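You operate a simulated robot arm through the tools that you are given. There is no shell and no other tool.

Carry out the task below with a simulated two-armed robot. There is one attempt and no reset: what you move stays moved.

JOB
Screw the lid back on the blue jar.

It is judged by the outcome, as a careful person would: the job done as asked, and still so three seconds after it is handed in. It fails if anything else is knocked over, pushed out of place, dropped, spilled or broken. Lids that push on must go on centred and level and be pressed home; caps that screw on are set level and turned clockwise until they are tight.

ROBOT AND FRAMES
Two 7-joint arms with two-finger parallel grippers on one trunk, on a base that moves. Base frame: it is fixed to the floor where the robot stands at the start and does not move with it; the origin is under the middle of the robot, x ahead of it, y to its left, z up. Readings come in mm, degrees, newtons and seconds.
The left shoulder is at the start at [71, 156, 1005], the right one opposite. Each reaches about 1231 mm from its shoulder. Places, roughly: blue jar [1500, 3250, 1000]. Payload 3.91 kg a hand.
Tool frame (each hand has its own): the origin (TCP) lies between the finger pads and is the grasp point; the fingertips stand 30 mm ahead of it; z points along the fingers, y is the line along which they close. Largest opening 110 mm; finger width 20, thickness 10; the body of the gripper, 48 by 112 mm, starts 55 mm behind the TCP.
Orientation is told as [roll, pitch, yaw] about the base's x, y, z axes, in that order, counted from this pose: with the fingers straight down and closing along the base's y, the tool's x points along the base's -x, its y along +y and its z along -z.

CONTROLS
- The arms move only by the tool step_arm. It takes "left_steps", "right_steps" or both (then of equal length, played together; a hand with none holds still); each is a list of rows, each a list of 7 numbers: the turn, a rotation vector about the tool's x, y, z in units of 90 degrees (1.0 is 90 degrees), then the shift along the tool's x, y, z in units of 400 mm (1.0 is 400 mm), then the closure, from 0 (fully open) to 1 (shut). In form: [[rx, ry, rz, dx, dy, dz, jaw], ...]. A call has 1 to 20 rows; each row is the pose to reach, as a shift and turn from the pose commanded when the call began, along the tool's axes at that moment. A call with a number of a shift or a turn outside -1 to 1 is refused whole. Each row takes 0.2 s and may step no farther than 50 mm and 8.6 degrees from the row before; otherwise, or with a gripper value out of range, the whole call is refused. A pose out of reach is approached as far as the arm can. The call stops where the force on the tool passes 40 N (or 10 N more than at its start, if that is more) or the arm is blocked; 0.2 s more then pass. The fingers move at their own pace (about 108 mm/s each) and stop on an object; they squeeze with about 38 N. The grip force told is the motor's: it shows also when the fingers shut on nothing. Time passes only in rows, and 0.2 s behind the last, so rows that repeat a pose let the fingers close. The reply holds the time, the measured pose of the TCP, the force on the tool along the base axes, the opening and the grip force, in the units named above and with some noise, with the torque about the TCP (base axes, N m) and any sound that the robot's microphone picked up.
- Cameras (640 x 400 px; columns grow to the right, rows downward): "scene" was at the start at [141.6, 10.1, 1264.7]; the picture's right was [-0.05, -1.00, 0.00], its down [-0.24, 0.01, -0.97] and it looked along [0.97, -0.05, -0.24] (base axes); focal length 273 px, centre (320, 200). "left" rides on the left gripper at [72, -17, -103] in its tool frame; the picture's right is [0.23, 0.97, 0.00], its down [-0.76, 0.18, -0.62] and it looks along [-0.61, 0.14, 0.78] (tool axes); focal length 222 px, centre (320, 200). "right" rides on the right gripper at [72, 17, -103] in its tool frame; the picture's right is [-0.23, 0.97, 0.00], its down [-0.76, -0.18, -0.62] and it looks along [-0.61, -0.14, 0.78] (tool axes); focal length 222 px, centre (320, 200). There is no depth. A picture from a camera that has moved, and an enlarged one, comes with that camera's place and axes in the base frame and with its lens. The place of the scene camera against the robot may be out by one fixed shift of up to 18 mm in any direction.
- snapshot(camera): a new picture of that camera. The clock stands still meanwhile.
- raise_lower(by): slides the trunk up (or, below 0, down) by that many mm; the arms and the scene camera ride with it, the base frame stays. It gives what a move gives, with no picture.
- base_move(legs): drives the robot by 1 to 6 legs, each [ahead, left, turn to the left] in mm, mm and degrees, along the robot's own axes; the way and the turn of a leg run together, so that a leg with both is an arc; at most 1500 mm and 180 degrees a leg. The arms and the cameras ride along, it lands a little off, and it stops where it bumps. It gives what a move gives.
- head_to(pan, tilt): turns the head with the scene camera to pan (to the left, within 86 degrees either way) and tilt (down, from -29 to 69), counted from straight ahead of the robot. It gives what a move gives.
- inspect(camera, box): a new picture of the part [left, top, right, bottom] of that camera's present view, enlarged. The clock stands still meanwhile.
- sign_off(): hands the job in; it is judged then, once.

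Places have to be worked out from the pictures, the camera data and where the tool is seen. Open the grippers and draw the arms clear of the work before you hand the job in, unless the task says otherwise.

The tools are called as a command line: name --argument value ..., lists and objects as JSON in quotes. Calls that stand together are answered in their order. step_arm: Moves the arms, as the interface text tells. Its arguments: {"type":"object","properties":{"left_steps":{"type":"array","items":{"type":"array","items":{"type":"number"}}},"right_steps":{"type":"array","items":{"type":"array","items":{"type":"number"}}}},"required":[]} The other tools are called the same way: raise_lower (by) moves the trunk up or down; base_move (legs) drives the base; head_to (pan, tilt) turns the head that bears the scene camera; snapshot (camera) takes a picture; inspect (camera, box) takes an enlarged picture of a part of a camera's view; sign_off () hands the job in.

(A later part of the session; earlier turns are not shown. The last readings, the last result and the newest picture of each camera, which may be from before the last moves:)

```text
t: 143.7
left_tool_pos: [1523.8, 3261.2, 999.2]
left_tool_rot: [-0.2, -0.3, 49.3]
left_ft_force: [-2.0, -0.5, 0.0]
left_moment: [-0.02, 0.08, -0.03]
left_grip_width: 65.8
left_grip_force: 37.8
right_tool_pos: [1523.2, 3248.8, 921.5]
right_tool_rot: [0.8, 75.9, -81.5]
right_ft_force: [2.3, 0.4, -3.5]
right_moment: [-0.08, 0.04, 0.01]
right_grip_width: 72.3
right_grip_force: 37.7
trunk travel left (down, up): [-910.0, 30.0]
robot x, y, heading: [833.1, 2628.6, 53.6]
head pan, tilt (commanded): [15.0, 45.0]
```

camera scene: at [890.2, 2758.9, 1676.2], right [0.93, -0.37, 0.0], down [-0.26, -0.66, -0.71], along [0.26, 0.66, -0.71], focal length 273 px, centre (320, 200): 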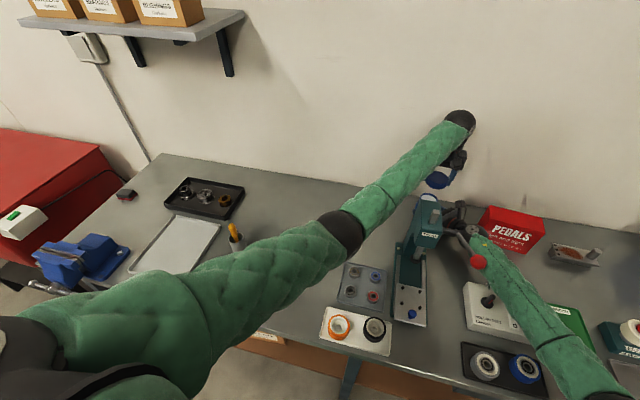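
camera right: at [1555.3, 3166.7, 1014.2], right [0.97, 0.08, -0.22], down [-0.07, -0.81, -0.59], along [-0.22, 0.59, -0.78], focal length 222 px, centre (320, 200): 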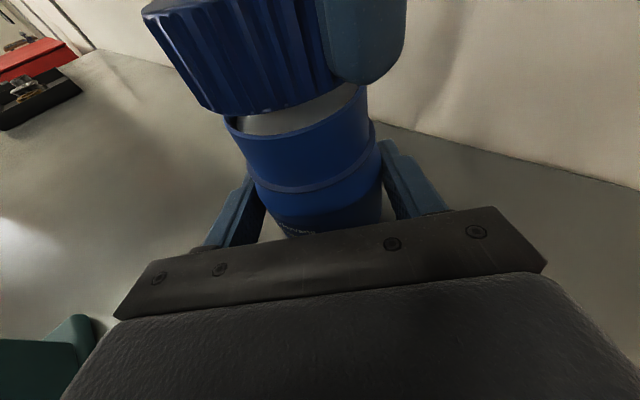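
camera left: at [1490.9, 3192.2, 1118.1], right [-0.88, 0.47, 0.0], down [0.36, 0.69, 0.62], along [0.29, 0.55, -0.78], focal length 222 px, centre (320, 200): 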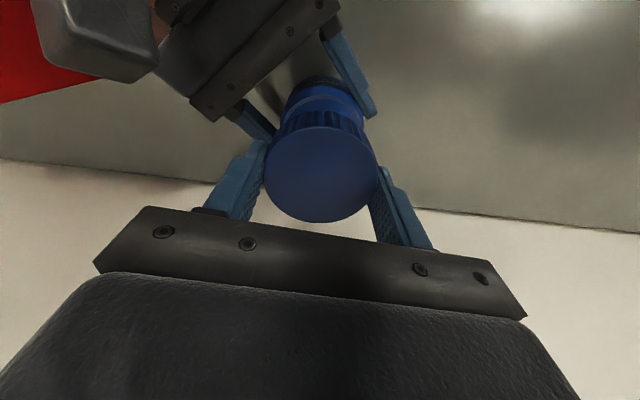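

The hand stays at z≈999 although commanded ~5 mm lower with almost no tool force, so the forearm is probably touching the press. I look closely at the forearm and press.

snapshot --camera "scene"

inspect --camera "scene" --box '[320, 110, 480, 230]'

```text
taken
camera scene: at [885.5, 2761.8, 1676.5], right [0.93, -0.37, 0.0], down [-0.26, -0.66, -0.71], along [0.26, 0.66, -0.71], focal length 273 px, centre (320, 200)
```

scene: 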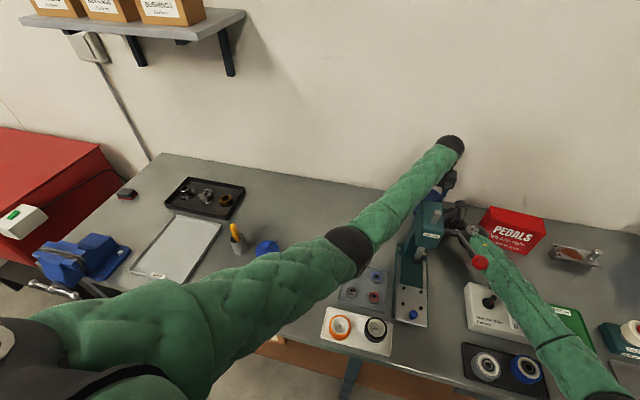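

```text
3.33 times, centred on (400, 170) of scene
camera zoom: at [885.5, 2761.8, 1676.5], right [0.93, -0.37, 0.0], down [-0.26, -0.66, -0.71], along [0.26, 0.66, -0.71], focal length 910 px, centre (53, 300)
```

zoom: 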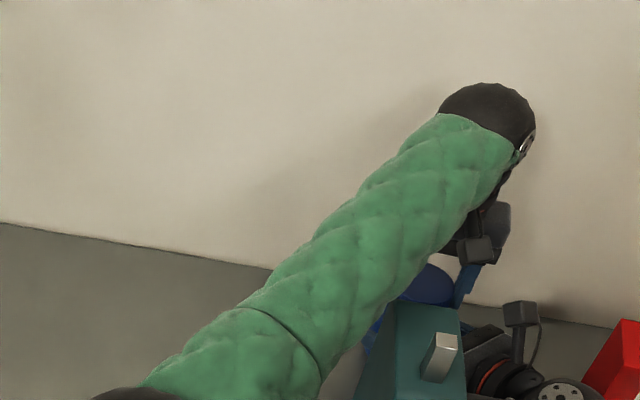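

My trunk leans ~6 mm left, confirming the left forearm rests against the press at this height. The lid is already ~6 mm over the neck, so I relieve the pressure, release the lid there to sit on the neck, and then re-arrange the arm.

step_arm --left_steps '[[0, 0, 0, 0, 0, -0.008, 1], [0, 0, 0, 0, 0, -0.012, 1], [0, 0, 0, 0, 0, -0.012, 1]]'

step_arm --left_steps '[[0, 0, 0, 0, 0, 0, 0.38], [0, 0, 0, 0, 0, 0, 0.34], [0, 0, 0, 0, 0, 0, 0.28], [0, 0, 0, 0, 0, 0, 0.2], [0, 0, 0, 0, 0, 0, 0.2]]'

snapshot --camera "right"

snapshot --camera "left"

```text
t: 144.5
left_tool_pos: [1522.7, 3261.9, 999.9]
left_tool_rot: [-0.2, -0.1, 49.2]
left_ft_force: [0.0, 0.6, -0.7]
left_moment: [-0.03, 0.02, -0.01]
left_grip_width: 66.0
left_grip_force: 38.4
right_tool_pos: [1524.9, 3250.8, 920.2]
right_tool_rot: [0.8, 75.8, -81.5]
right_ft_force: [0.3, 0.1, -3.6]
right_moment: [-0.02, -0.03, 0.01]
right_grip_width: 72.1
right_grip_force: 37.8
trunk travel left (down, up): [-910.0, 30.0]
robot x, y, heading: [830.3, 2628.2, 53.4]
head pan, tilt (commanded): [15.0, 45.0]
```

```text
t: 145.7
left_tool_pos: [1522.0, 3261.6, 1000.3]
left_tool_rot: [-0.3, 0.0, 49.1]
left_ft_force: [-0.6, -0.4, -0.2]
left_moment: [0.01, -0.02, -0.02]
left_grip_width: 88.0
left_grip_force: 0.0
right_tool_pos: [1522.5, 3249.5, 920.4]
right_tool_rot: [0.9, 75.8, -81.4]
right_ft_force: [-0.7, -0.2, -2.8]
right_moment: [-0.04, -0.04, -0.03]
right_grip_width: 72.1
right_grip_force: 37.7
trunk travel left (down, up): [-910.0, 30.0]
robot x, y, heading: [833.2, 2624.5, 53.3]
head pan, tilt (commanded): [15.0, 45.0]
```

```text
taken
camera right: at [1552.0, 3169.9, 1015.0], right [0.97, 0.08, -0.22], down [-0.07, -0.81, -0.59], along [-0.22, 0.59, -0.78], focal length 222 px, centre (320, 200)
```

right: 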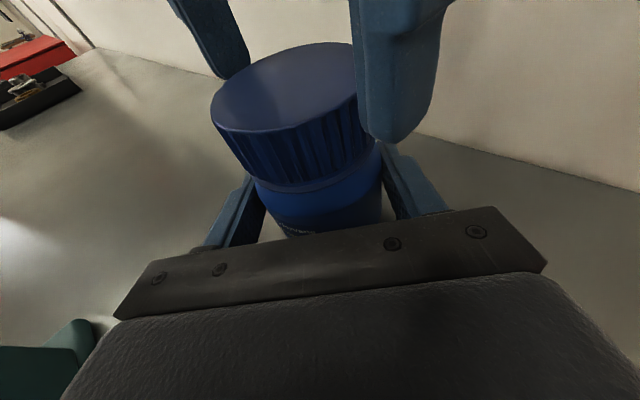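

```text
taken
camera left: at [1486.0, 3195.7, 1104.3], right [-0.89, 0.47, -0.01], down [0.36, 0.69, 0.62], along [0.29, 0.55, -0.78], focal length 222 px, centre (320, 200)
```

left: 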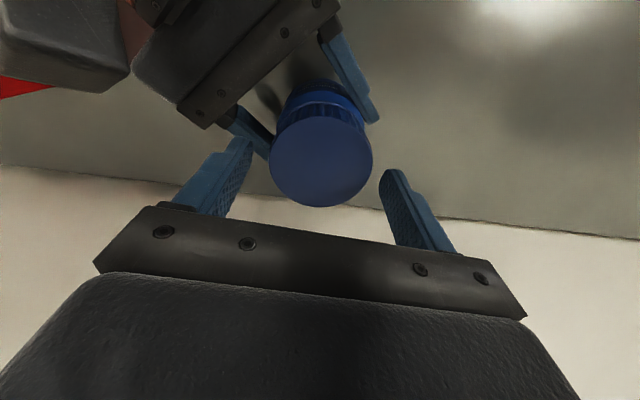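

The lid dropped neatly over the neck. I zoom in with the right camera to see how it sits relative to the collar.

inspect --camera "right" --box '[190, 30, 410, 240]'

inspect --camera "left" --box '[240, 60, 400, 220]'

```text
1.90 times, centred on (300, 135) of right
camera zoom: at [1552.0, 3169.9, 1015.0], right [0.97, 0.08, -0.22], down [-0.07, -0.81, -0.59], along [-0.22, 0.59, -0.78], focal length 423 px, centre (358, 324)
```

zoom: 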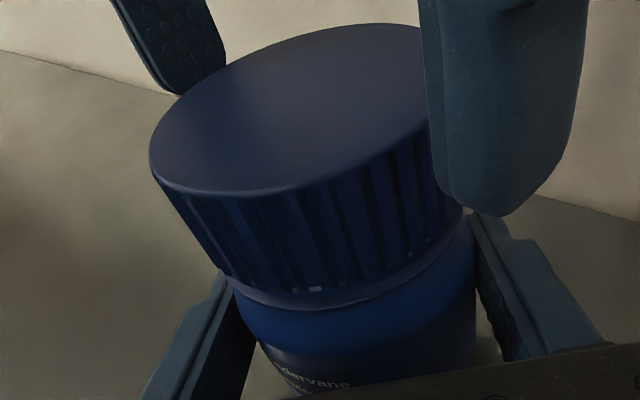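

```text
2.50 times, centred on (320, 140) of left
camera zoom: at [1486.0, 3195.7, 1104.3], right [-0.89, 0.47, -0.01], down [0.36, 0.69, 0.62], along [0.29, 0.55, -0.78], focal length 555 px, centre (320, 350)
```

zoom: 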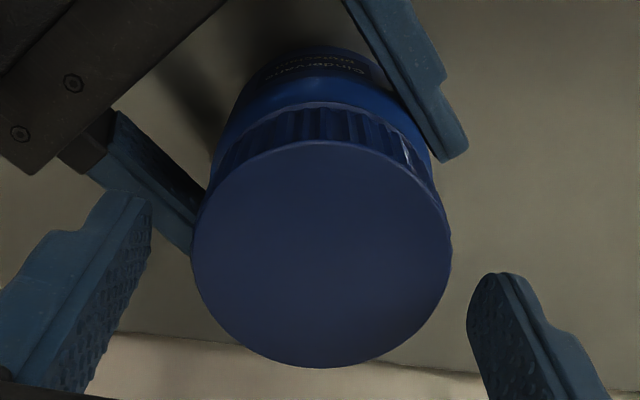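

The lid sits level on the neck, about 5 mm above the collar, waiting to be screwed down. I raise the empty left hand to z≈1125, then use the clockwise-turn trick there to swing the elbow up and left, away from the press.

step_arm --left_steps '[[0, 0, 0, 0, 0, -0.05, 0.2], [0, 0, 0, 0, 0, -0.13, 0.2], [0, 0, 0, 0, 0, -0.22, 0.2], [0, 0, 0, 0, 0, -0.31, 0.2], [0, 0, 0, 0, 0, -0.31, 0.2]]'

step_arm --left_steps '[[0, 0, 0.09, 0, 0, 0, 0.2], [0, 0, 0.18, 0, 0, 0, 0.2], [0, 0, 0.27, 0, 0, 0, 0.2], [0, 0, 0.36, 0, 0, 0, 0.2], [0, 0, 0.45, 0, 0, 0, 0.2], [0, 0, 0.54, 0, 0, 0, 0.2], [0, 0, 0.63, 0, 0, 0, 0.2], [0, 0, 0.72, 0, 0, 0, 0.2], [0, 0, 0.81, 0, 0, 0, 0.2], [0, 0, 0.9, 0, 0, 0, 0.2], [0, 0, 0.98, 0, 0, 0, 0.2], [0, 0, 0.98, 0, 0, 0, 0.2]]'

snapshot --camera "scene"

```text
t: 146.9
left_tool_pos: [1524.6, 3258.8, 1123.3]
left_tool_rot: [0.0, 0.1, 49.1]
left_ft_force: [-0.2, 0.0, 0.1]
left_moment: [0.01, 0.0, 0.02]
left_grip_width: 88.3
left_grip_force: 0.0
right_tool_pos: [1525.8, 3247.7, 920.6]
right_tool_rot: [0.3, 76.0, -82.1]
right_ft_force: [0.0, 0.8, -2.9]
right_moment: [-0.1, 0.0, 0.03]
right_grip_width: 72.0
right_grip_force: 37.8
trunk travel left (down, up): [-910.0, 30.0]
robot x, y, heading: [831.0, 2626.8, 53.3]
head pan, tilt (commanded): [15.0, 45.0]
```

```text
t: 149.5
left_tool_pos: [1524.9, 3256.8, 1123.3]
left_tool_rot: [0.0, -0.1, -39.2]
left_ft_force: [-0.6, -0.2, 0.4]
left_moment: [-0.03, -0.01, 0.0]
left_grip_width: 87.9
left_grip_force: 0.0
right_tool_pos: [1526.3, 3246.9, 920.0]
right_tool_rot: [0.3, 76.0, -82.1]
right_ft_force: [-0.4, 0.3, -1.4]
right_moment: [0.02, -0.03, -0.02]
right_grip_width: 72.2
right_grip_force: 38.3
trunk travel left (down, up): [-910.0, 30.0]
robot x, y, heading: [832.3, 2629.4, 53.7]
head pan, tilt (commanded): [15.0, 45.0]
```

```text
taken
camera scene: at [890.2, 2758.7, 1676.3], right [0.93, -0.37, 0.0], down [-0.26, -0.66, -0.71], along [0.26, 0.66, -0.71], focal length 273 px, centre (320, 200)
```

scene: 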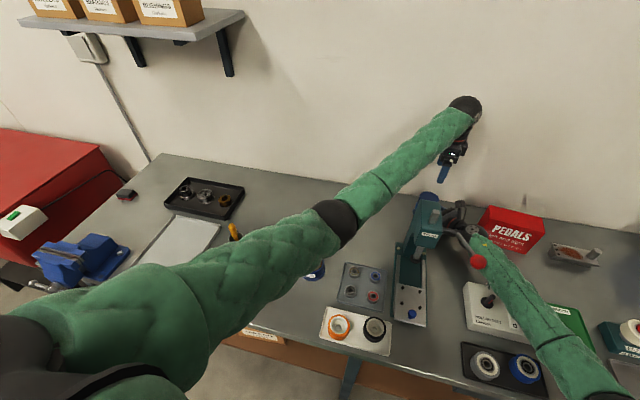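

The trunk is upright again and the press unmoved. I continue the clockwise turn by another 88°.

step_arm --left_steps '[[0, 0, 0.09, 0, 0, 0, 0.2], [0, 0, 0.18, 0, 0, 0, 0.2], [0, 0, 0.27, 0, 0, 0, 0.2], [0, 0, 0.36, 0, 0, 0, 0.2], [0, 0, 0.45, 0, 0, 0, 0.2], [0, 0, 0.54, 0, 0, 0, 0.2], [0, 0, 0.63, 0, 0, 0, 0.2], [0, 0, 0.72, 0, 0, 0, 0.2], [0, 0, 0.81, 0, 0, 0, 0.2], [0, 0, 0.9, 0, 0, 0, 0.2], [0, 0, 0.98, 0, 0, 0, 0.2], [0, 0, 0.98, 0, 0, 0, 0.2]]'

snapshot --camera "scene"

```text
t: 152.1
left_tool_pos: [1525.3, 3256.8, 1122.7]
left_tool_rot: [0.1, -0.1, -127.4]
left_ft_force: [-0.8, 0.1, -0.5]
left_moment: [-0.03, 0.0, -0.01]
left_grip_width: 88.0
left_grip_force: 0.1
right_tool_pos: [1526.1, 3247.7, 919.5]
right_tool_rot: [0.2, 76.0, -82.2]
right_ft_force: [0.7, -0.7, -1.8]
right_moment: [-0.01, -0.01, 0.01]
right_grip_width: 72.0
right_grip_force: 38.3
trunk travel left (down, up): [-910.0, 30.0]
robot x, y, heading: [827.8, 2626.2, 53.6]
head pan, tilt (commanded): [15.0, 45.0]
```

```text
taken
camera scene: at [890.2, 2758.8, 1676.3], right [0.93, -0.37, 0.0], down [-0.26, -0.66, -0.71], along [0.26, 0.66, -0.71], focal length 273 px, centre (320, 200)
```

scene: 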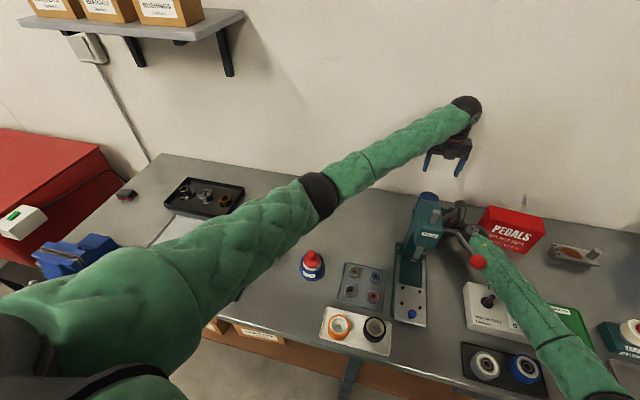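

The elbow is now clearly moving up and left as the wrist saturates. I push 14° further.

step_arm --left_steps '[[0, 0, 0.05, 0, 0, 0, 0.2], [0, 0, 0.1, 0, 0, 0, 0.2], [0, 0, 0.155, 0, 0, 0, 0.2], [0, 0, 0.155, 0, 0, 0, 0.2]]'

snapshot --camera "scene"

```text
t: 153.1
left_tool_pos: [1524.9, 3256.6, 1122.8]
left_tool_rot: [0.2, 0.0, -141.3]
left_ft_force: [-0.6, -0.8, 0.1]
left_moment: [-0.03, -0.02, -0.01]
left_grip_width: 87.9
left_grip_force: 0.0
right_tool_pos: [1526.1, 3247.8, 920.3]
right_tool_rot: [0.3, 76.1, -82.2]
right_ft_force: [0.5, -0.2, -1.1]
right_moment: [0.04, -0.02, 0.0]
right_grip_width: 72.1
right_grip_force: 38.2
trunk travel left (down, up): [-910.0, 30.0]
robot x, y, heading: [831.1, 2625.5, 53.5]
head pan, tilt (commanded): [15.0, 45.0]
```

```text
taken
camera scene: at [890.2, 2758.8, 1676.3], right [0.93, -0.37, 0.0], down [-0.26, -0.66, -0.71], along [0.26, 0.66, -0.71], focal length 273 px, centre (320, 200)
```

scene: 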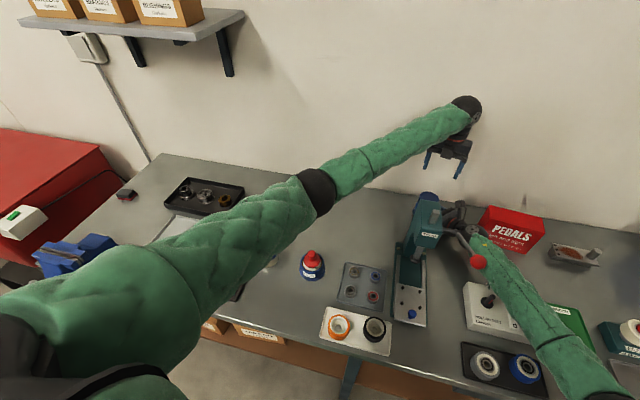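

A little more in the same direction to raise the elbow further.

step_arm --left_steps '[[0, 0, 0.06, 0, 0, 0, 0.2], [0, 0, 0.12, 0, 0, 0, 0.2], [0, 0, 0.18, 0, 0, 0, 0.2], [0, 0, 0.18, 0, 0, 0, 0.2]]'

snapshot --camera "scene"

```text
t: 154.1
left_tool_pos: [1524.4, 3257.0, 1123.1]
left_tool_rot: [0.1, 0.0, -157.5]
left_ft_force: [-0.1, -0.2, 0.7]
left_moment: [0.02, 0.02, 0.0]
left_grip_width: 88.1
left_grip_force: 0.1
right_tool_pos: [1526.1, 3247.5, 919.4]
right_tool_rot: [0.1, 76.1, -82.2]
right_ft_force: [0.9, -0.5, -0.9]
right_moment: [0.0, -0.01, 0.0]
right_grip_width: 72.2
right_grip_force: 37.7
trunk travel left (down, up): [-910.0, 30.0]
robot x, y, heading: [833.7, 2628.4, 53.5]
head pan, tilt (commanded): [15.0, 45.0]
```

```text
taken
camera scene: at [890.2, 2758.8, 1676.3], right [0.93, -0.37, 0.0], down [-0.26, -0.66, -0.71], along [0.26, 0.66, -0.71], focal length 273 px, centre (320, 200)
```

scene: 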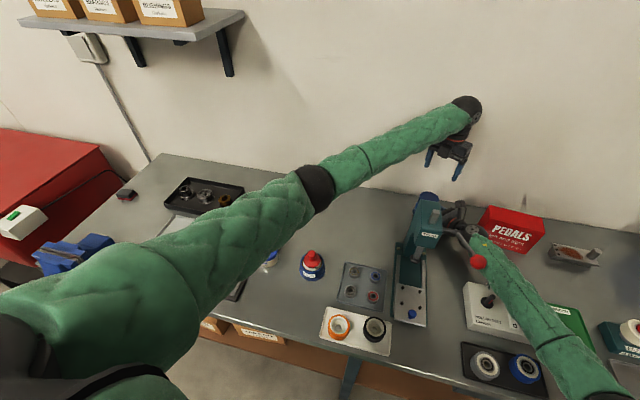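

The elbow is in a good raised-left position at this yaw. I check how much further clockwise range remains for strokes: another 45°.

step_arm --left_steps '[[0, 0, 0.09, 0, 0, 0, 0.2], [0, 0, 0.18, 0, 0, 0, 0.2], [0, 0, 0.27, 0, 0, 0, 0.2], [0, 0, 0.36, 0, 0, 0, 0.2], [0, 0, 0.45, 0, 0, 0, 0.2], [0, 0, 0.5, 0, 0, 0, 0.2], [0, 0, 0.5, 0, 0, 0, 0.2]]'

snapshot --camera "scene"

```text
t: 155.7
left_tool_pos: [1524.5, 3257.6, 1122.9]
left_tool_rot: [0.1, 0.1, -173.6]
left_ft_force: [-0.1, -0.5, -0.2]
left_moment: [-0.01, -0.01, 0.03]
left_grip_width: 88.1
left_grip_force: 0.1
left hand out of reach, approached as far as the arm can: row 3, 4, 5, 6, 7
right_tool_pos: [1526.8, 3247.7, 919.6]
right_tool_rot: [0.2, 76.0, -82.0]
right_ft_force: [-0.4, 0.2, -1.0]
right_moment: [0.06, 0.03, 0.02]
right_grip_width: 71.8
right_grip_force: 38.3
trunk travel left (down, up): [-910.0, 30.0]
robot x, y, heading: [831.8, 2629.8, 53.6]
head pan, tilt (commanded): [15.0, 45.0]
```

```text
taken
camera scene: at [889.9, 2759.1, 1676.2], right [0.93, -0.37, 0.0], down [-0.26, -0.66, -0.71], along [0.26, 0.66, -0.71], focal length 273 px, centre (320, 200)
```

scene: 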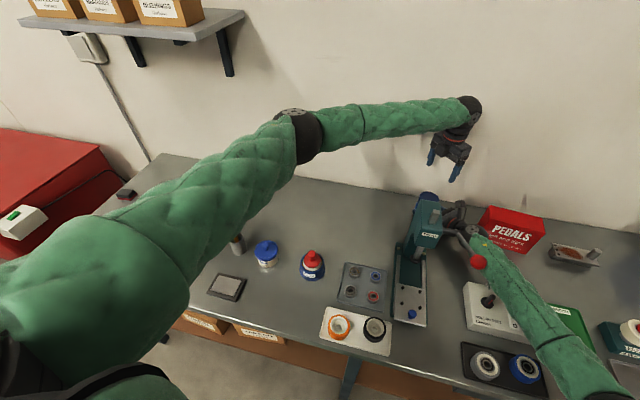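

Now the elbow is well up and left (z≈1400), far above the press; the clockwise limit is about yaw −174°. I turn back counter-clockwise to make room for a long stroke, checking the elbow stays up.

step_arm --left_steps '[[0, 0, -0.09, 0, 0, 0, 0.2], [0, 0, -0.18, 0, 0, 0, 0.2], [0, 0, -0.27, 0, 0, 0, 0.2], [0, 0, -0.36, 0, 0, 0, 0.2], [0, 0, -0.45, 0, 0, 0, 0.2], [0, 0, -0.54, 0, 0, 0, 0.2], [0, 0, -0.63, 0, 0, 0, 0.2], [0, 0, -0.72, 0, 0, 0, 0.2], [0, 0, -0.81, 0, 0, 0, 0.2], [0, 0, -0.9, 0, 0, 0, 0.2], [0, 0, -0.98, 0, 0, 0, 0.2], [0, 0, -0.98, 0, 0, 0, 0.2]]'

step_arm --left_steps '[[0, 0, -0.09, 0, 0, 0, 0.2], [0, 0, -0.18, 0, 0, 0, 0.2], [0, 0, -0.27, 0, 0, 0, 0.2], [0, 0, -0.36, 0, 0, 0, 0.2], [0, 0, -0.45, 0, 0, 0, 0.2], [0, 0, -0.54, 0, 0, 0, 0.2], [0, 0, -0.63, 0, 0, 0, 0.2], [0, 0, -0.72, 0, 0, 0, 0.2], [0, 0, -0.81, 0, 0, 0, 0.2], [0, 0, -0.9, 0, 0, 0, 0.2], [0, 0, -0.95, 0, 0, 0, 0.2], [0, 0, -0.95, 0, 0, 0, 0.2]]'

snapshot --camera "scene"

```text
t: 158.3
left_tool_pos: [1524.0, 3256.7, 1122.3]
left_tool_rot: [0.0, -0.1, -85.4]
left_ft_force: [-0.2, -0.3, -0.4]
left_moment: [-0.03, 0.0, 0.02]
left_grip_width: 87.9
left_grip_force: 0.1
right_tool_pos: [1527.1, 3246.7, 919.7]
right_tool_rot: [0.2, 76.1, -82.1]
right_ft_force: [0.3, -0.3, -1.1]
right_moment: [-0.01, 0.0, 0.01]
right_grip_width: 71.9
right_grip_force: 38.1
trunk travel left (down, up): [-910.0, 30.0]
robot x, y, heading: [833.7, 2627.8, 53.5]
head pan, tilt (commanded): [15.0, 45.0]
```

```text
t: 160.9
left_tool_pos: [1525.4, 3257.3, 1122.1]
left_tool_rot: [-0.2, -0.1, 0.1]
left_ft_force: [-0.4, -1.1, 0.5]
left_moment: [-0.01, 0.0, 0.0]
left_grip_width: 88.0
left_grip_force: 0.0
right_tool_pos: [1527.3, 3247.3, 920.6]
right_tool_rot: [0.3, 76.1, -82.1]
right_ft_force: [-0.1, -0.6, -0.9]
right_moment: [-0.05, 0.0, 0.0]
right_grip_width: 72.2
right_grip_force: 37.9
trunk travel left (down, up): [-910.0, 30.0]
robot x, y, heading: [830.7, 2630.8, 53.4]
head pan, tilt (commanded): [15.0, 45.0]
```

```text
taken
camera scene: at [890.1, 2758.8, 1676.3], right [0.93, -0.37, 0.0], down [-0.26, -0.66, -0.71], along [0.26, 0.66, -0.71], focal length 273 px, centre (320, 200)
```

scene: 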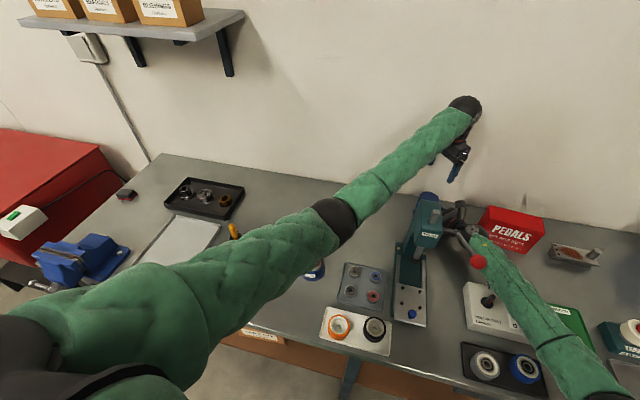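

The elbow height depends on yaw, so at useful yaws the forearm stays low near the press. Better: with the right hand I carry the jar (lid resting on it) about 56 mm left/back, away from the press, where the left forearm passes clear of it; I can bring it back afterwards.

step_arm --right_steps '[[0, 0, 0, 0.0146, 0, -0.0036, 1], [0, 0, 0, 0.0252, -0.015, 0.0392, 1], [0, 0, 0, 0.0358, -0.03, 0.082, 1], [0, 0, 0, 0.0464, -0.045, 0.1249, 1], [0, 0, 0, 0.0464, -0.045, 0.1249, 1]]'

snapshot --camera "right"

snapshot --camera "scene"

```text
t: 162.1
left_tool_pos: [1528.5, 3252.4, 1125.9]
left_tool_rot: [0.2, 0.0, -0.1]
left_ft_force: [0.3, 0.0, 0.1]
left_moment: [0.01, 0.03, 0.0]
left_grip_width: 88.1
left_grip_force: 0.1
right_tool_pos: [1508.6, 3291.7, 930.5]
right_tool_rot: [0.9, 76.3, -81.8]
right_ft_force: [-0.2, 0.0, -4.0]
right_moment: [-0.06, 0.02, 0.01]
right_grip_width: 72.4
right_grip_force: 38.4
trunk travel left (down, up): [-910.0, 30.0]
robot x, y, heading: [837.3, 2623.5, 53.3]
head pan, tilt (commanded): [15.0, 45.0]
```

```text
taken
camera right: at [1537.6, 3210.6, 1024.1], right [0.97, 0.07, -0.22], down [-0.07, -0.8, -0.59], along [-0.22, 0.59, -0.78], focal length 222 px, centre (320, 200)
```

right: 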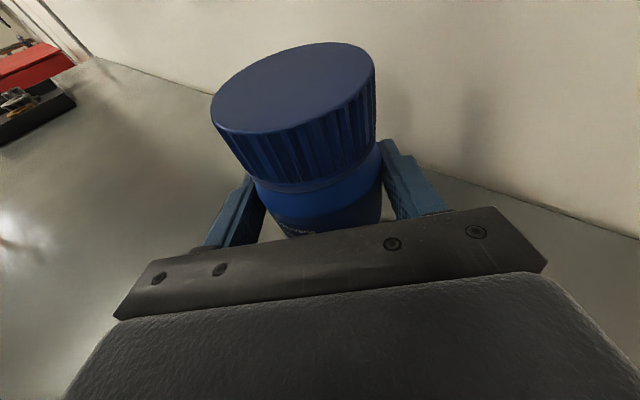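

```text
taken
camera scene: at [893.3, 2753.1, 1677.3], right [0.93, -0.37, 0.0], down [-0.26, -0.66, -0.71], along [0.26, 0.66, -0.71], focal length 273 px, centre (320, 200)
```

scene: 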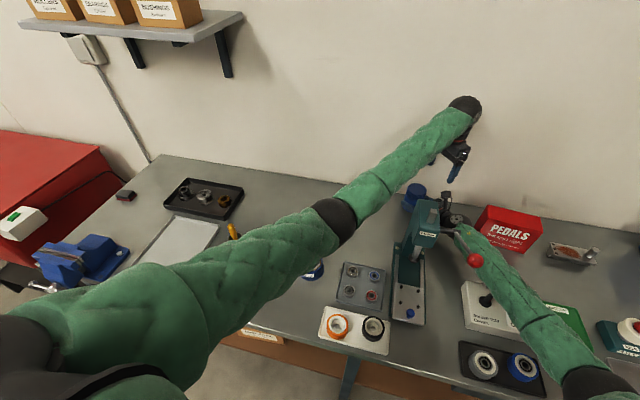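

The trunk leans slightly right/back (~6 mm), so something on the right arm is touching. I zoom in on the right wrist and lever.

inspect --camera "scene" --box '[390, 170, 570, 320]'

inspect --camera "left" --box '[0, 0, 640, 400]'

```text
2.67 times, centred on (480, 245) of scene
camera zoom: at [893.3, 2753.1, 1677.3], right [0.93, -0.37, 0.0], down [-0.26, -0.66, -0.71], along [0.26, 0.66, -0.71], focal length 728 px, centre (-107, 80)
```

zoom: 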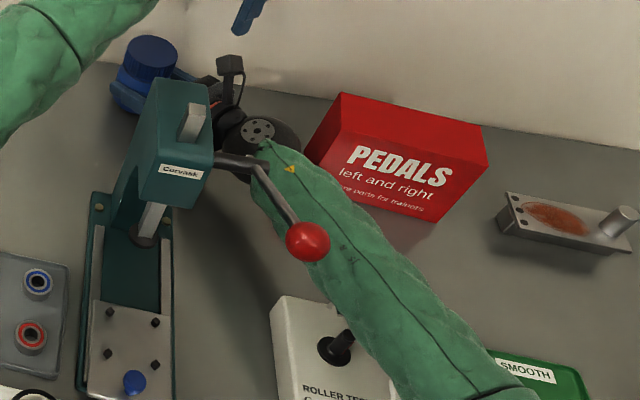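

```text
1.00 times, centred on (320, 200) of left (not enlarged: the box is as wide or as high as the picture)
camera zoom: at [1454.8, 3235.2, 1227.9], right [-0.23, 0.97, 0.0], down [0.76, 0.18, 0.62], along [0.61, 0.14, -0.78], focal length 222 px, centre (320, 200)
```

zoom: 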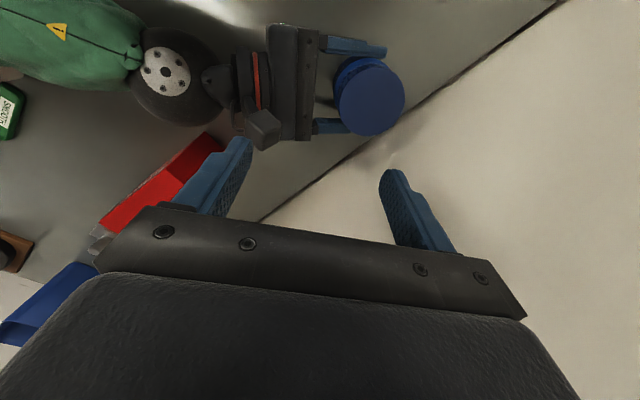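

The right forearm is nudging the lever shaft. I back the jar 25 mm to the right again (keeping the +25 mm away from the press/toward the wall) and set it down on the bench.

step_arm --right_steps '[[0, 0, 0, -0.005, 0.022, -0.021, 1], [0, 0, 0, -0.0105, 0.0445, -0.0425, 1], [0, 0, 0, -0.018, 0.0445, -0.041, 1], [0, 0, 0, -0.025, 0.0445, -0.039, 1], [0, 0, 0, -0.025, 0.0445, -0.039, 1]]'

inspect --camera "scene" --box '[390, 170, 570, 320]'

snapshot --camera "right"

```text
t: 163.3
left_tool_pos: [1526.3, 3256.8, 1122.3]
left_tool_rot: [0.0, 0.1, -0.1]
left_ft_force: [-0.3, 1.2, 0.2]
left_moment: [0.06, 0.03, -0.02]
left_grip_width: 87.9
left_grip_force: 0.0
right_tool_pos: [1520.8, 3282.1, 920.6]
right_tool_rot: [0.2, 76.1, -82.0]
right_ft_force: [-0.3, 0.5, -2.9]
right_moment: [-0.04, -0.02, 0.02]
right_grip_width: 72.1
right_grip_force: 38.4
trunk travel left (down, up): [-910.0, 30.0]
robot x, y, heading: [829.0, 2630.1, 53.4]
head pan, tilt (commanded): [15.0, 45.0]
```

```text
2.67 times, centred on (480, 245) of scene
camera zoom: at [890.0, 2757.9, 1676.3], right [0.93, -0.37, 0.0], down [-0.26, -0.66, -0.71], along [0.26, 0.66, -0.71], focal length 728 px, centre (-107, 80)
```

zoom: 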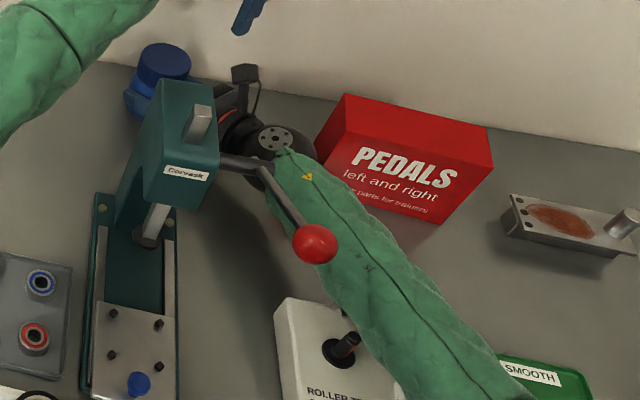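

```text
taken
camera right: at [1550.3, 3200.6, 1014.6], right [0.97, 0.08, -0.22], down [-0.07, -0.8, -0.59], along [-0.22, 0.59, -0.78], focal length 222 px, centre (320, 200)
```

right: 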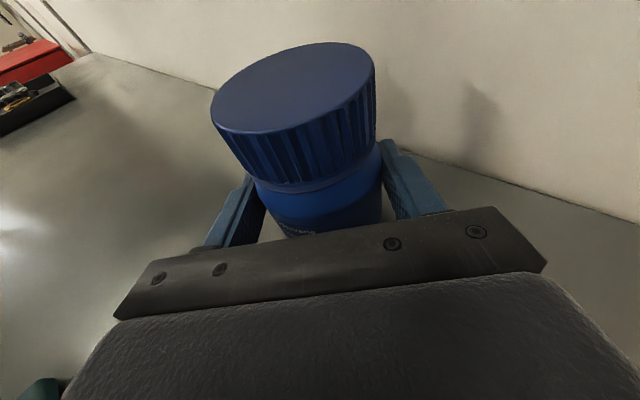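

The trunk is upright again, and the jar now stands 34 mm further from the press. I position the left hand over it and lower to z≈1040 for an alignment check.

step_arm --left_steps '[[0, 0, 0, 0.017, 0.093, 0, 0.2], [0, 0, 0, 0.017, 0.093, 0.07, 0.2], [0, 0, 0, 0.017, 0.093, 0.14, 0.2], [0, 0, 0, 0.017, 0.093, 0.206, 0.2], [0, 0, 0, 0.017, 0.093, 0.206, 0.2]]'

snapshot --camera "left"

inspect --camera "left" --box '[240, 60, 400, 220]'

snapshot --camera "scene"

```text
t: 164.5
left_tool_pos: [1517.7, 3293.8, 1039.7]
left_tool_rot: [0.0, 0.0, 0.2]
left_ft_force: [0.4, 0.4, -0.1]
left_moment: [-0.02, 0.01, 0.03]
left_grip_width: 88.0
left_grip_force: 0.1
right_tool_pos: [1521.9, 3281.5, 919.7]
right_tool_rot: [0.1, 76.1, -82.2]
right_ft_force: [-0.8, 0.8, -4.0]
right_moment: [-0.02, 0.04, 0.02]
right_grip_width: 72.3
right_grip_force: 38.2
trunk travel left (down, up): [-910.0, 30.0]
robot x, y, heading: [832.7, 2626.5, 53.3]
head pan, tilt (commanded): [15.0, 45.0]
```

```text
taken
camera left: at [1444.9, 3276.4, 1143.4], right [-0.23, 0.97, 0.0], down [0.76, 0.18, 0.62], along [0.61, 0.14, -0.78], focal length 222 px, centre (320, 200)
```

left: 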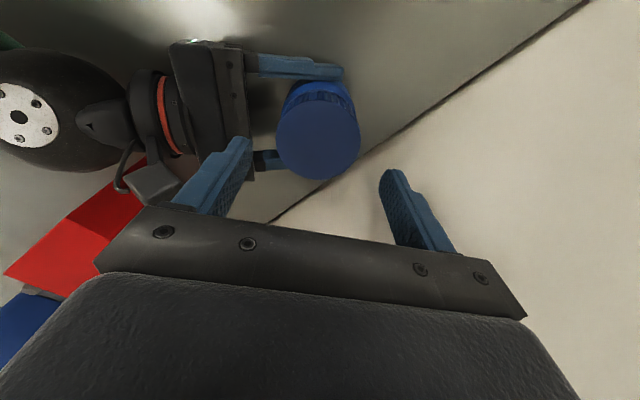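

```text
2.50 times, centred on (320, 140) of left
camera zoom: at [1444.9, 3276.4, 1143.4], right [-0.23, 0.97, 0.0], down [0.76, 0.18, 0.62], along [0.61, 0.14, -0.78], focal length 555 px, centre (320, 350)
```

zoom: 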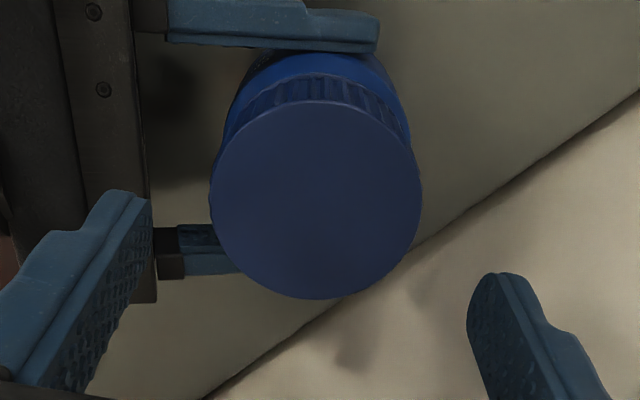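

```text
taken
camera scene: at [890.1, 2757.8, 1676.3], right [0.93, -0.37, 0.0], down [-0.26, -0.66, -0.71], along [0.26, 0.66, -0.71], focal length 273 px, centre (320, 200)
```

scene: 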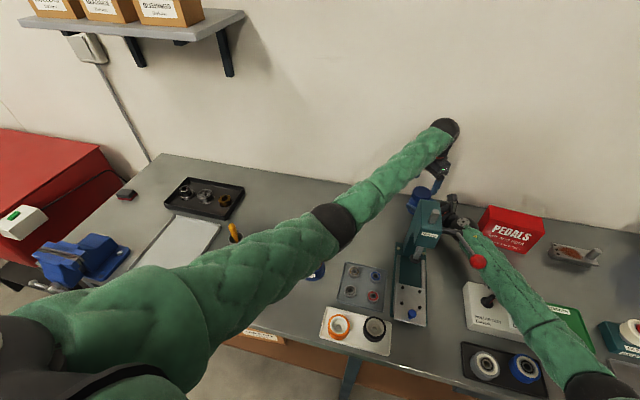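

Lid centre is at about (+1.5, −2.2) mm from the hand axis, top at z≈985. I correct, lower to z≈1000, and check that nothing is being touched before closing.

step_arm --left_steps '[[0, 0, 0, 0.003, -0.0055, 0, 0.2], [0, 0, 0, 0.003, -0.0055, 0.04, 0.2], [0, 0, 0, 0.003, -0.0055, 0.08, 0.2], [0, 0, 0, 0.003, -0.0055, 0.099, 0.2], [0, 0, 0, 0.003, -0.0055, 0.099, 0.2]]'

snapshot --camera "left"

snapshot --camera "right"

```text
t: 165.7
left_tool_pos: [1518.1, 3291.8, 999.1]
left_tool_rot: [-0.1, 0.1, -0.1]
left_ft_force: [-0.3, -0.8, -0.4]
left_moment: [0.0, -0.01, 0.01]
left_grip_width: 88.0
left_grip_force: 0.0
right_tool_pos: [1520.9, 3282.5, 919.4]
right_tool_rot: [0.3, 76.0, -82.2]
right_ft_force: [0.4, 0.8, -3.4]
right_moment: [-0.04, 0.01, 0.0]
right_grip_width: 72.1
right_grip_force: 37.7
trunk travel left (down, up): [-910.0, 30.0]
robot x, y, heading: [831.2, 2624.7, 53.4]
head pan, tilt (commanded): [15.0, 45.0]
```

```text
taken
camera left: at [1443.8, 3274.8, 1104.1], right [-0.23, 0.97, 0.0], down [0.76, 0.18, 0.62], along [0.61, 0.14, -0.78], focal length 222 px, centre (320, 200)
```

left: 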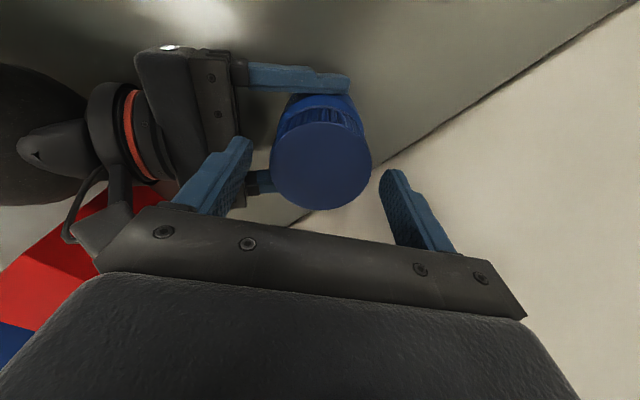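

```text
taken
camera right: at [1550.4, 3201.0, 1014.5], right [0.97, 0.08, -0.22], down [-0.07, -0.8, -0.59], along [-0.22, 0.59, -0.78], focal length 222 px, centre (320, 200)
```

right: 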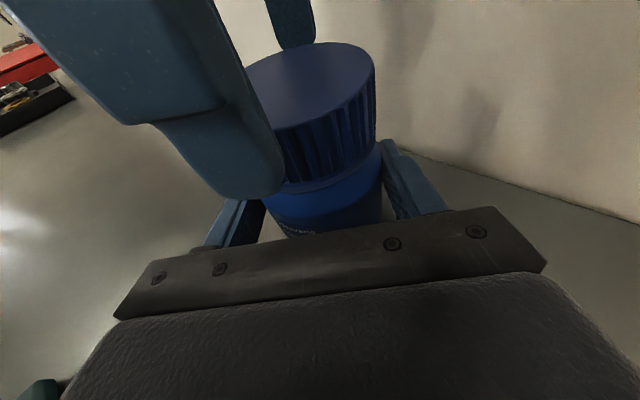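

Clear and centred. I close the left fingers on the lid.

step_arm --left_steps '[[0, 0, 0, 0, 0, 0, 0.3], [0, 0, 0, 0, 0, 0, 0.38], [0, 0, 0, 0, 0, 0, 1], [0, 0, 0, 0, 0, 0, 1], [0, 0, 0, 0, 0, 0, 1]]'

```text
t: 166.9
left_tool_pos: [1516.2, 3293.3, 1000.6]
left_tool_rot: [-0.1, 0.0, 0.2]
left_ft_force: [4.0, 13.9, -1.7]
left_moment: [0.61, -0.17, 0.07]
left_grip_width: 65.7
left_grip_force: 37.8
right_tool_pos: [1522.1, 3281.1, 918.8]
right_tool_rot: [0.1, 76.0, -82.2]
right_ft_force: [-4.5, -15.1, -1.7]
right_moment: [0.54, -0.15, 0.09]
right_grip_width: 72.4
right_grip_force: 37.5
trunk travel left (down, up): [-910.0, 30.0]
robot x, y, heading: [833.9, 2627.3, 53.5]
head pan, tilt (commanded): [15.0, 45.0]
```

Gripped, with a 14 N sideways load in y; I shift the hand ~1.3 mm to relieve it and add a light downward bias before turning.

step_arm --left_steps '[[0, 0, 0, -0.001, 0.002, 0.001, 1], [0, 0, 0, -0.001, 0.0035, 0.003, 1], [0, 0, 0, -0.001, 0.0035, 0.003, 1]]'

```text
t: 167.7
left_tool_pos: [1517.5, 3292.6, 999.6]
left_tool_rot: [-0.1, 0.0, 0.1]
left_ft_force: [-13.2, -7.2, 13.4]
left_moment: [-0.28, 0.58, -0.04]
left_grip_width: 65.9
left_grip_force: 38.0
right_tool_pos: [1522.0, 3282.6, 920.8]
right_tool_rot: [0.2, 76.1, -82.2]
right_ft_force: [12.6, 7.7, -12.9]
right_moment: [-0.46, 0.51, -0.17]
right_grip_width: 72.3
right_grip_force: 38.1
trunk travel left (down, up): [-910.0, 30.0]
robot x, y, heading: [830.9, 2625.0, 53.6]
head pan, tilt (commanded): [15.0, 45.0]
```

Now it presses down ~13 N with small side loads; I trim x by −0.7 and y by −0.5 mm and begin the clockwise turn with 30° to feel it.

step_arm --left_steps '[[0, 0, 0, 0.0018, -0.0012, 0, 1], [0, 0, 0.08, 0.0018, -0.0012, 0, 1], [0, 0, 0.16, 0.0018, -0.0012, 0.0005, 1], [0, 0, 0.24, 0.0018, -0.0012, 0.001, 1], [0, 0, 0.32, 0.0018, -0.0012, 0.001, 1], [0, 0, 0.32, 0.0018, -0.0012, 0.001, 1]]'

snapshot --camera "right"

```text
t: 169.1
left_tool_pos: [1516.7, 3293.9, 999.8]
left_tool_rot: [0.1, 0.1, -28.8]
left_ft_force: [11.7, 22.3, 4.0]
left_moment: [0.9, -0.49, 0.04]
left_grip_width: 65.6
left_grip_force: 37.9
right_tool_pos: [1521.5, 3282.7, 920.7]
right_tool_rot: [0.1, 76.0, -82.1]
right_ft_force: [-11.0, -21.3, -4.0]
right_moment: [0.65, -0.45, 0.18]
right_grip_width: 72.2
right_grip_force: 37.7
trunk travel left (down, up): [-910.0, 30.0]
robot x, y, heading: [834.1, 2628.8, 53.0]
head pan, tilt (commanded): [15.0, 45.0]
```

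```text
taken
camera right: at [1550.2, 3201.2, 1014.4], right [0.97, 0.08, -0.22], down [-0.07, -0.81, -0.59], along [-0.22, 0.59, -0.78], focal length 222 px, centre (320, 200)
```

right: 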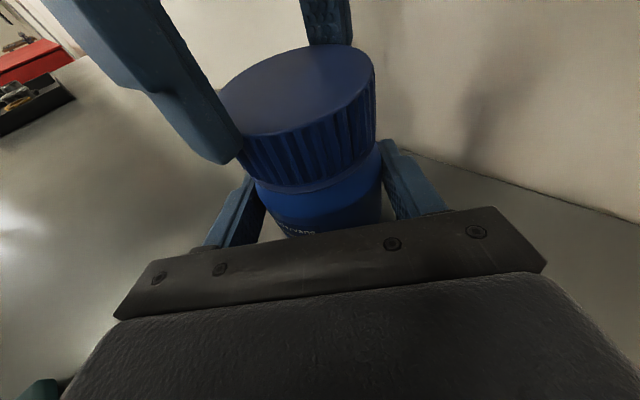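

It turned 29° with ~25 N of side load, implying the lid centre sits ~3 mm off the turning axis. I continue 30° while compensating for that offset.

step_arm --left_steps '[[0, 0, 0.083, -0.0005, 0.0022, 0, 1], [0, 0, 0.167, -0.0011, 0.0045, 0.0005, 1], [0, 0, 0.25, -0.0018, 0.0063, 0.001, 1], [0, 0, 0.333, -0.0025, 0.008, 0.001, 1], [0, 0, 0.333, -0.0025, 0.008, 0.001, 1]]'

```text
t: 170.3
left_tool_pos: [1518.8, 3295.2, 998.8]
left_tool_rot: [0.0, 0.0, -58.7]
left_ft_force: [-3.9, 15.0, 13.6]
left_moment: [0.63, 0.14, 0.0]
left_grip_width: 65.6
left_grip_force: 38.1
right_tool_pos: [1521.2, 3281.8, 919.5]
right_tool_rot: [0.2, 76.0, -82.3]
right_ft_force: [1.3, -12.6, -9.4]
right_moment: [0.21, 0.2, -0.08]
right_grip_width: 72.4
right_grip_force: 37.9
trunk travel left (down, up): [-910.0, 30.0]
robot x, y, heading: [829.1, 2630.4, 53.6]
head pan, tilt (commanded): [15.0, 45.0]
```

Side load is down to ~15 N with hardly any turning resistance yet. I refine the offset compensation and turn another 60°.

step_arm --left_steps '[[0, 0, 0.083, 0.0013, 0.0017, 0, 1], [0, 0, 0.167, 0.0023, 0.0034, 0, 1], [0, 0, 0.25, 0.002, 0.0047, 0, 1], [0, 0, 0.333, 0.0015, 0.0059, 0, 1], [0, 0, 0.417, 0.0008, 0.007, 0.0005, 1], [0, 0, 0.5, 0.0001, 0.0081, 0.0005, 1], [0, 0, 0.583, -0.0009, 0.009, 0.001, 1], [0, 0, 0.667, -0.0019, 0.0098, 0.001, 1], [0, 0, 0.667, -0.0019, 0.0098, 0.001, 1]]'

snapshot --camera "right"

```text
t: 171.8
left_tool_pos: [1520.5, 3295.3, 997.8]
left_tool_rot: [-0.1, -0.2, -107.1]
left_ft_force: [-1.6, -3.0, 4.0]
left_moment: [-0.13, 0.04, -0.03]
left_grip_width: 66.0
left_grip_force: 38.3
right_tool_pos: [1521.3, 3280.7, 920.2]
right_tool_rot: [0.4, 76.0, -82.0]
right_ft_force: [-0.9, -1.4, 4.1]
right_moment: [0.31, 0.17, 0.05]
right_grip_width: 72.0
right_grip_force: 37.5
trunk travel left (down, up): [-910.0, 30.0]
robot x, y, heading: [831.2, 2629.8, 53.6]
head pan, tilt (commanded): [15.0, 45.0]
stopped in row 7 (left hand): the force on the tool passed its limit at 93 N (the readings are from after the stop); the commanded pose is now the measured one
```

```text
taken
camera right: at [1550.1, 3200.9, 1014.8], right [0.97, 0.08, -0.22], down [-0.07, -0.81, -0.59], along [-0.22, 0.59, -0.78], focal length 222 px, centre (320, 200)
```

right: 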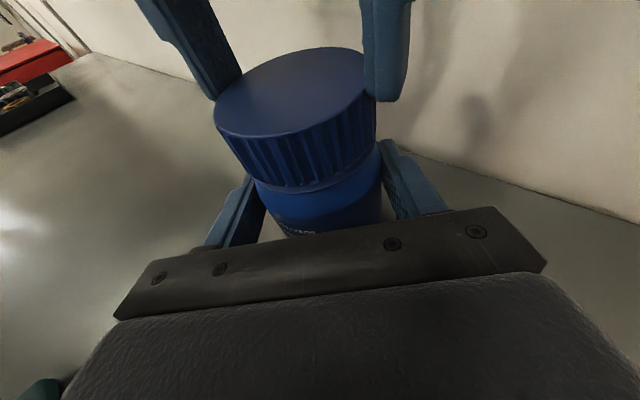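

A momentary 93 N spike stopped the move at yaw −107°, after which forces are small: possibly the thread caught. I continue gently, 30° more, and watch the torque.

step_arm --left_steps '[[0, 0, 0.05, 0, 0.0008, 0, 1], [0, 0, 0.1, 0, 0.0016, 0, 1], [0, 0, 0.167, -0.0002, 0.0026, 0.0004, 1], [0, 0, 0.25, -0.0005, 0.0039, 0.0006, 1], [0, 0, 0.333, -0.001, 0.0051, 0.0008, 1], [0, 0, 0.333, -0.001, 0.0051, 0.0008, 1]]'

inspect --camera "right" --box '[190, 30, 410, 240]'

```text
t: 172.2
left_tool_pos: [1519.3, 3295.5, 998.4]
left_tool_rot: [0.1, -0.3, -109.9]
left_ft_force: [-14.3, -13.3, 8.2]
left_moment: [2.02, -2.29, 1.31]
left_grip_width: 65.8
left_grip_force: 37.7
right_tool_pos: [1519.2, 3280.9, 921.2]
right_tool_rot: [1.0, 75.9, -81.1]
right_ft_force: [-2.3, 0.2, -3.0]
right_moment: [0.09, 0.13, 0.04]
right_grip_width: 72.2
right_grip_force: 38.0
trunk travel left (down, up): [-910.0, 30.0]
robot x, y, heading: [832.3, 2626.2, 53.6]
head pan, tilt (commanded): [15.0, 45.0]
stopped in row 1 (left hand): the force on the tool passed its limit at 55 N (the readings are from after the stop); the commanded pose is now the measured one
```

```text
1.90 times, centred on (300, 135) of right
camera zoom: at [1548.2, 3200.3, 1015.5], right [0.97, 0.08, -0.22], down [-0.06, -0.81, -0.59], along [-0.22, 0.59, -0.78], focal length 423 px, centre (358, 324)
```

zoom: 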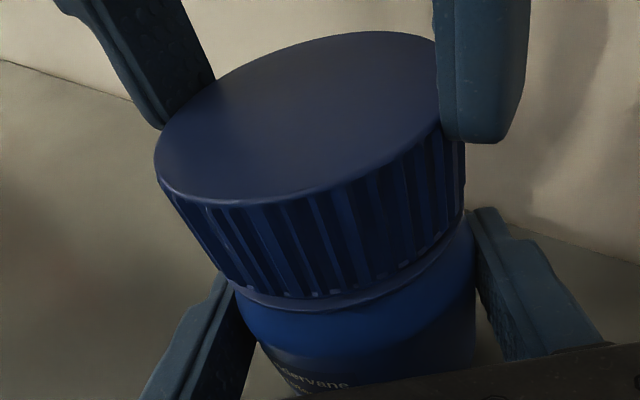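

The contact was the left hand's camera touching the wall behind (force applied ~130 mm above the TCP, right hand unaffected), so the usable clockwise range ends near yaw −100° here. I release the lid and turn back off the wall.

step_arm --left_steps '[[0, 0, 0, 0, 0, 0, 0.36], [0, 0, 0, 0, 0, 0, 0.28], [0, 0, 0, 0, 0, 0, 0.2], [0, 0, -0.06, 0, 0, 0, 0.2], [0, 0, -0.12, 0, 0, 0, 0.2], [0, 0, -0.12, 0, 0, 0, 0.2]]'

snapshot --camera "left"

inspect --camera "right" --box '[190, 30, 410, 240]'

```text
t: 173.6
left_tool_pos: [1519.2, 3296.9, 997.1]
left_tool_rot: [-0.1, -0.4, -99.2]
left_ft_force: [-0.2, -0.1, 0.1]
left_moment: [-0.02, 0.02, 0.01]
left_grip_width: 88.1
left_grip_force: 0.0
right_tool_pos: [1519.5, 3282.3, 921.4]
right_tool_rot: [0.7, 75.9, -81.4]
right_ft_force: [2.5, 2.0, 8.3]
right_moment: [0.45, 0.08, -0.06]
right_grip_width: 72.4
right_grip_force: 37.5
trunk travel left (down, up): [-910.0, 30.0]
robot x, y, heading: [833.4, 2622.9, 53.4]
head pan, tilt (commanded): [15.0, 45.0]
```

```text
taken
camera left: at [1513.6, 3371.3, 1100.3], right [1.0, 0.07, 0.0], down [0.06, -0.78, 0.63], along [0.04, -0.63, -0.78], focal length 222 px, centre (320, 200)
```

left: 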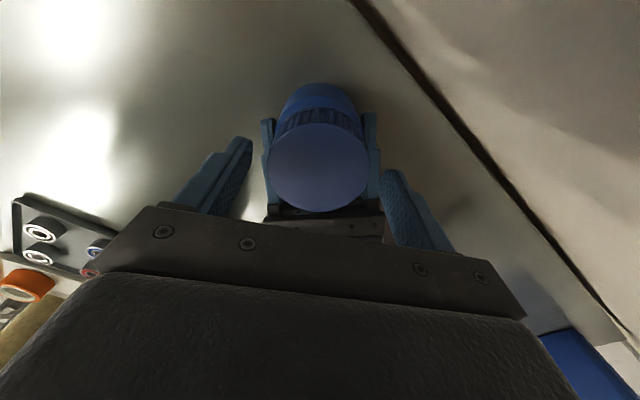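

```text
1.90 times, centred on (300, 135) of right
camera zoom: at [1549.5, 3202.0, 1015.0], right [0.97, 0.08, -0.22], down [-0.07, -0.81, -0.59], along [-0.22, 0.59, -0.78], focal length 423 px, centre (358, 324)
```

zoom: 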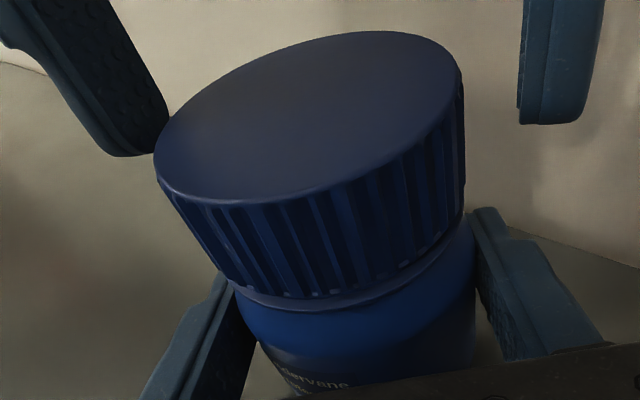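

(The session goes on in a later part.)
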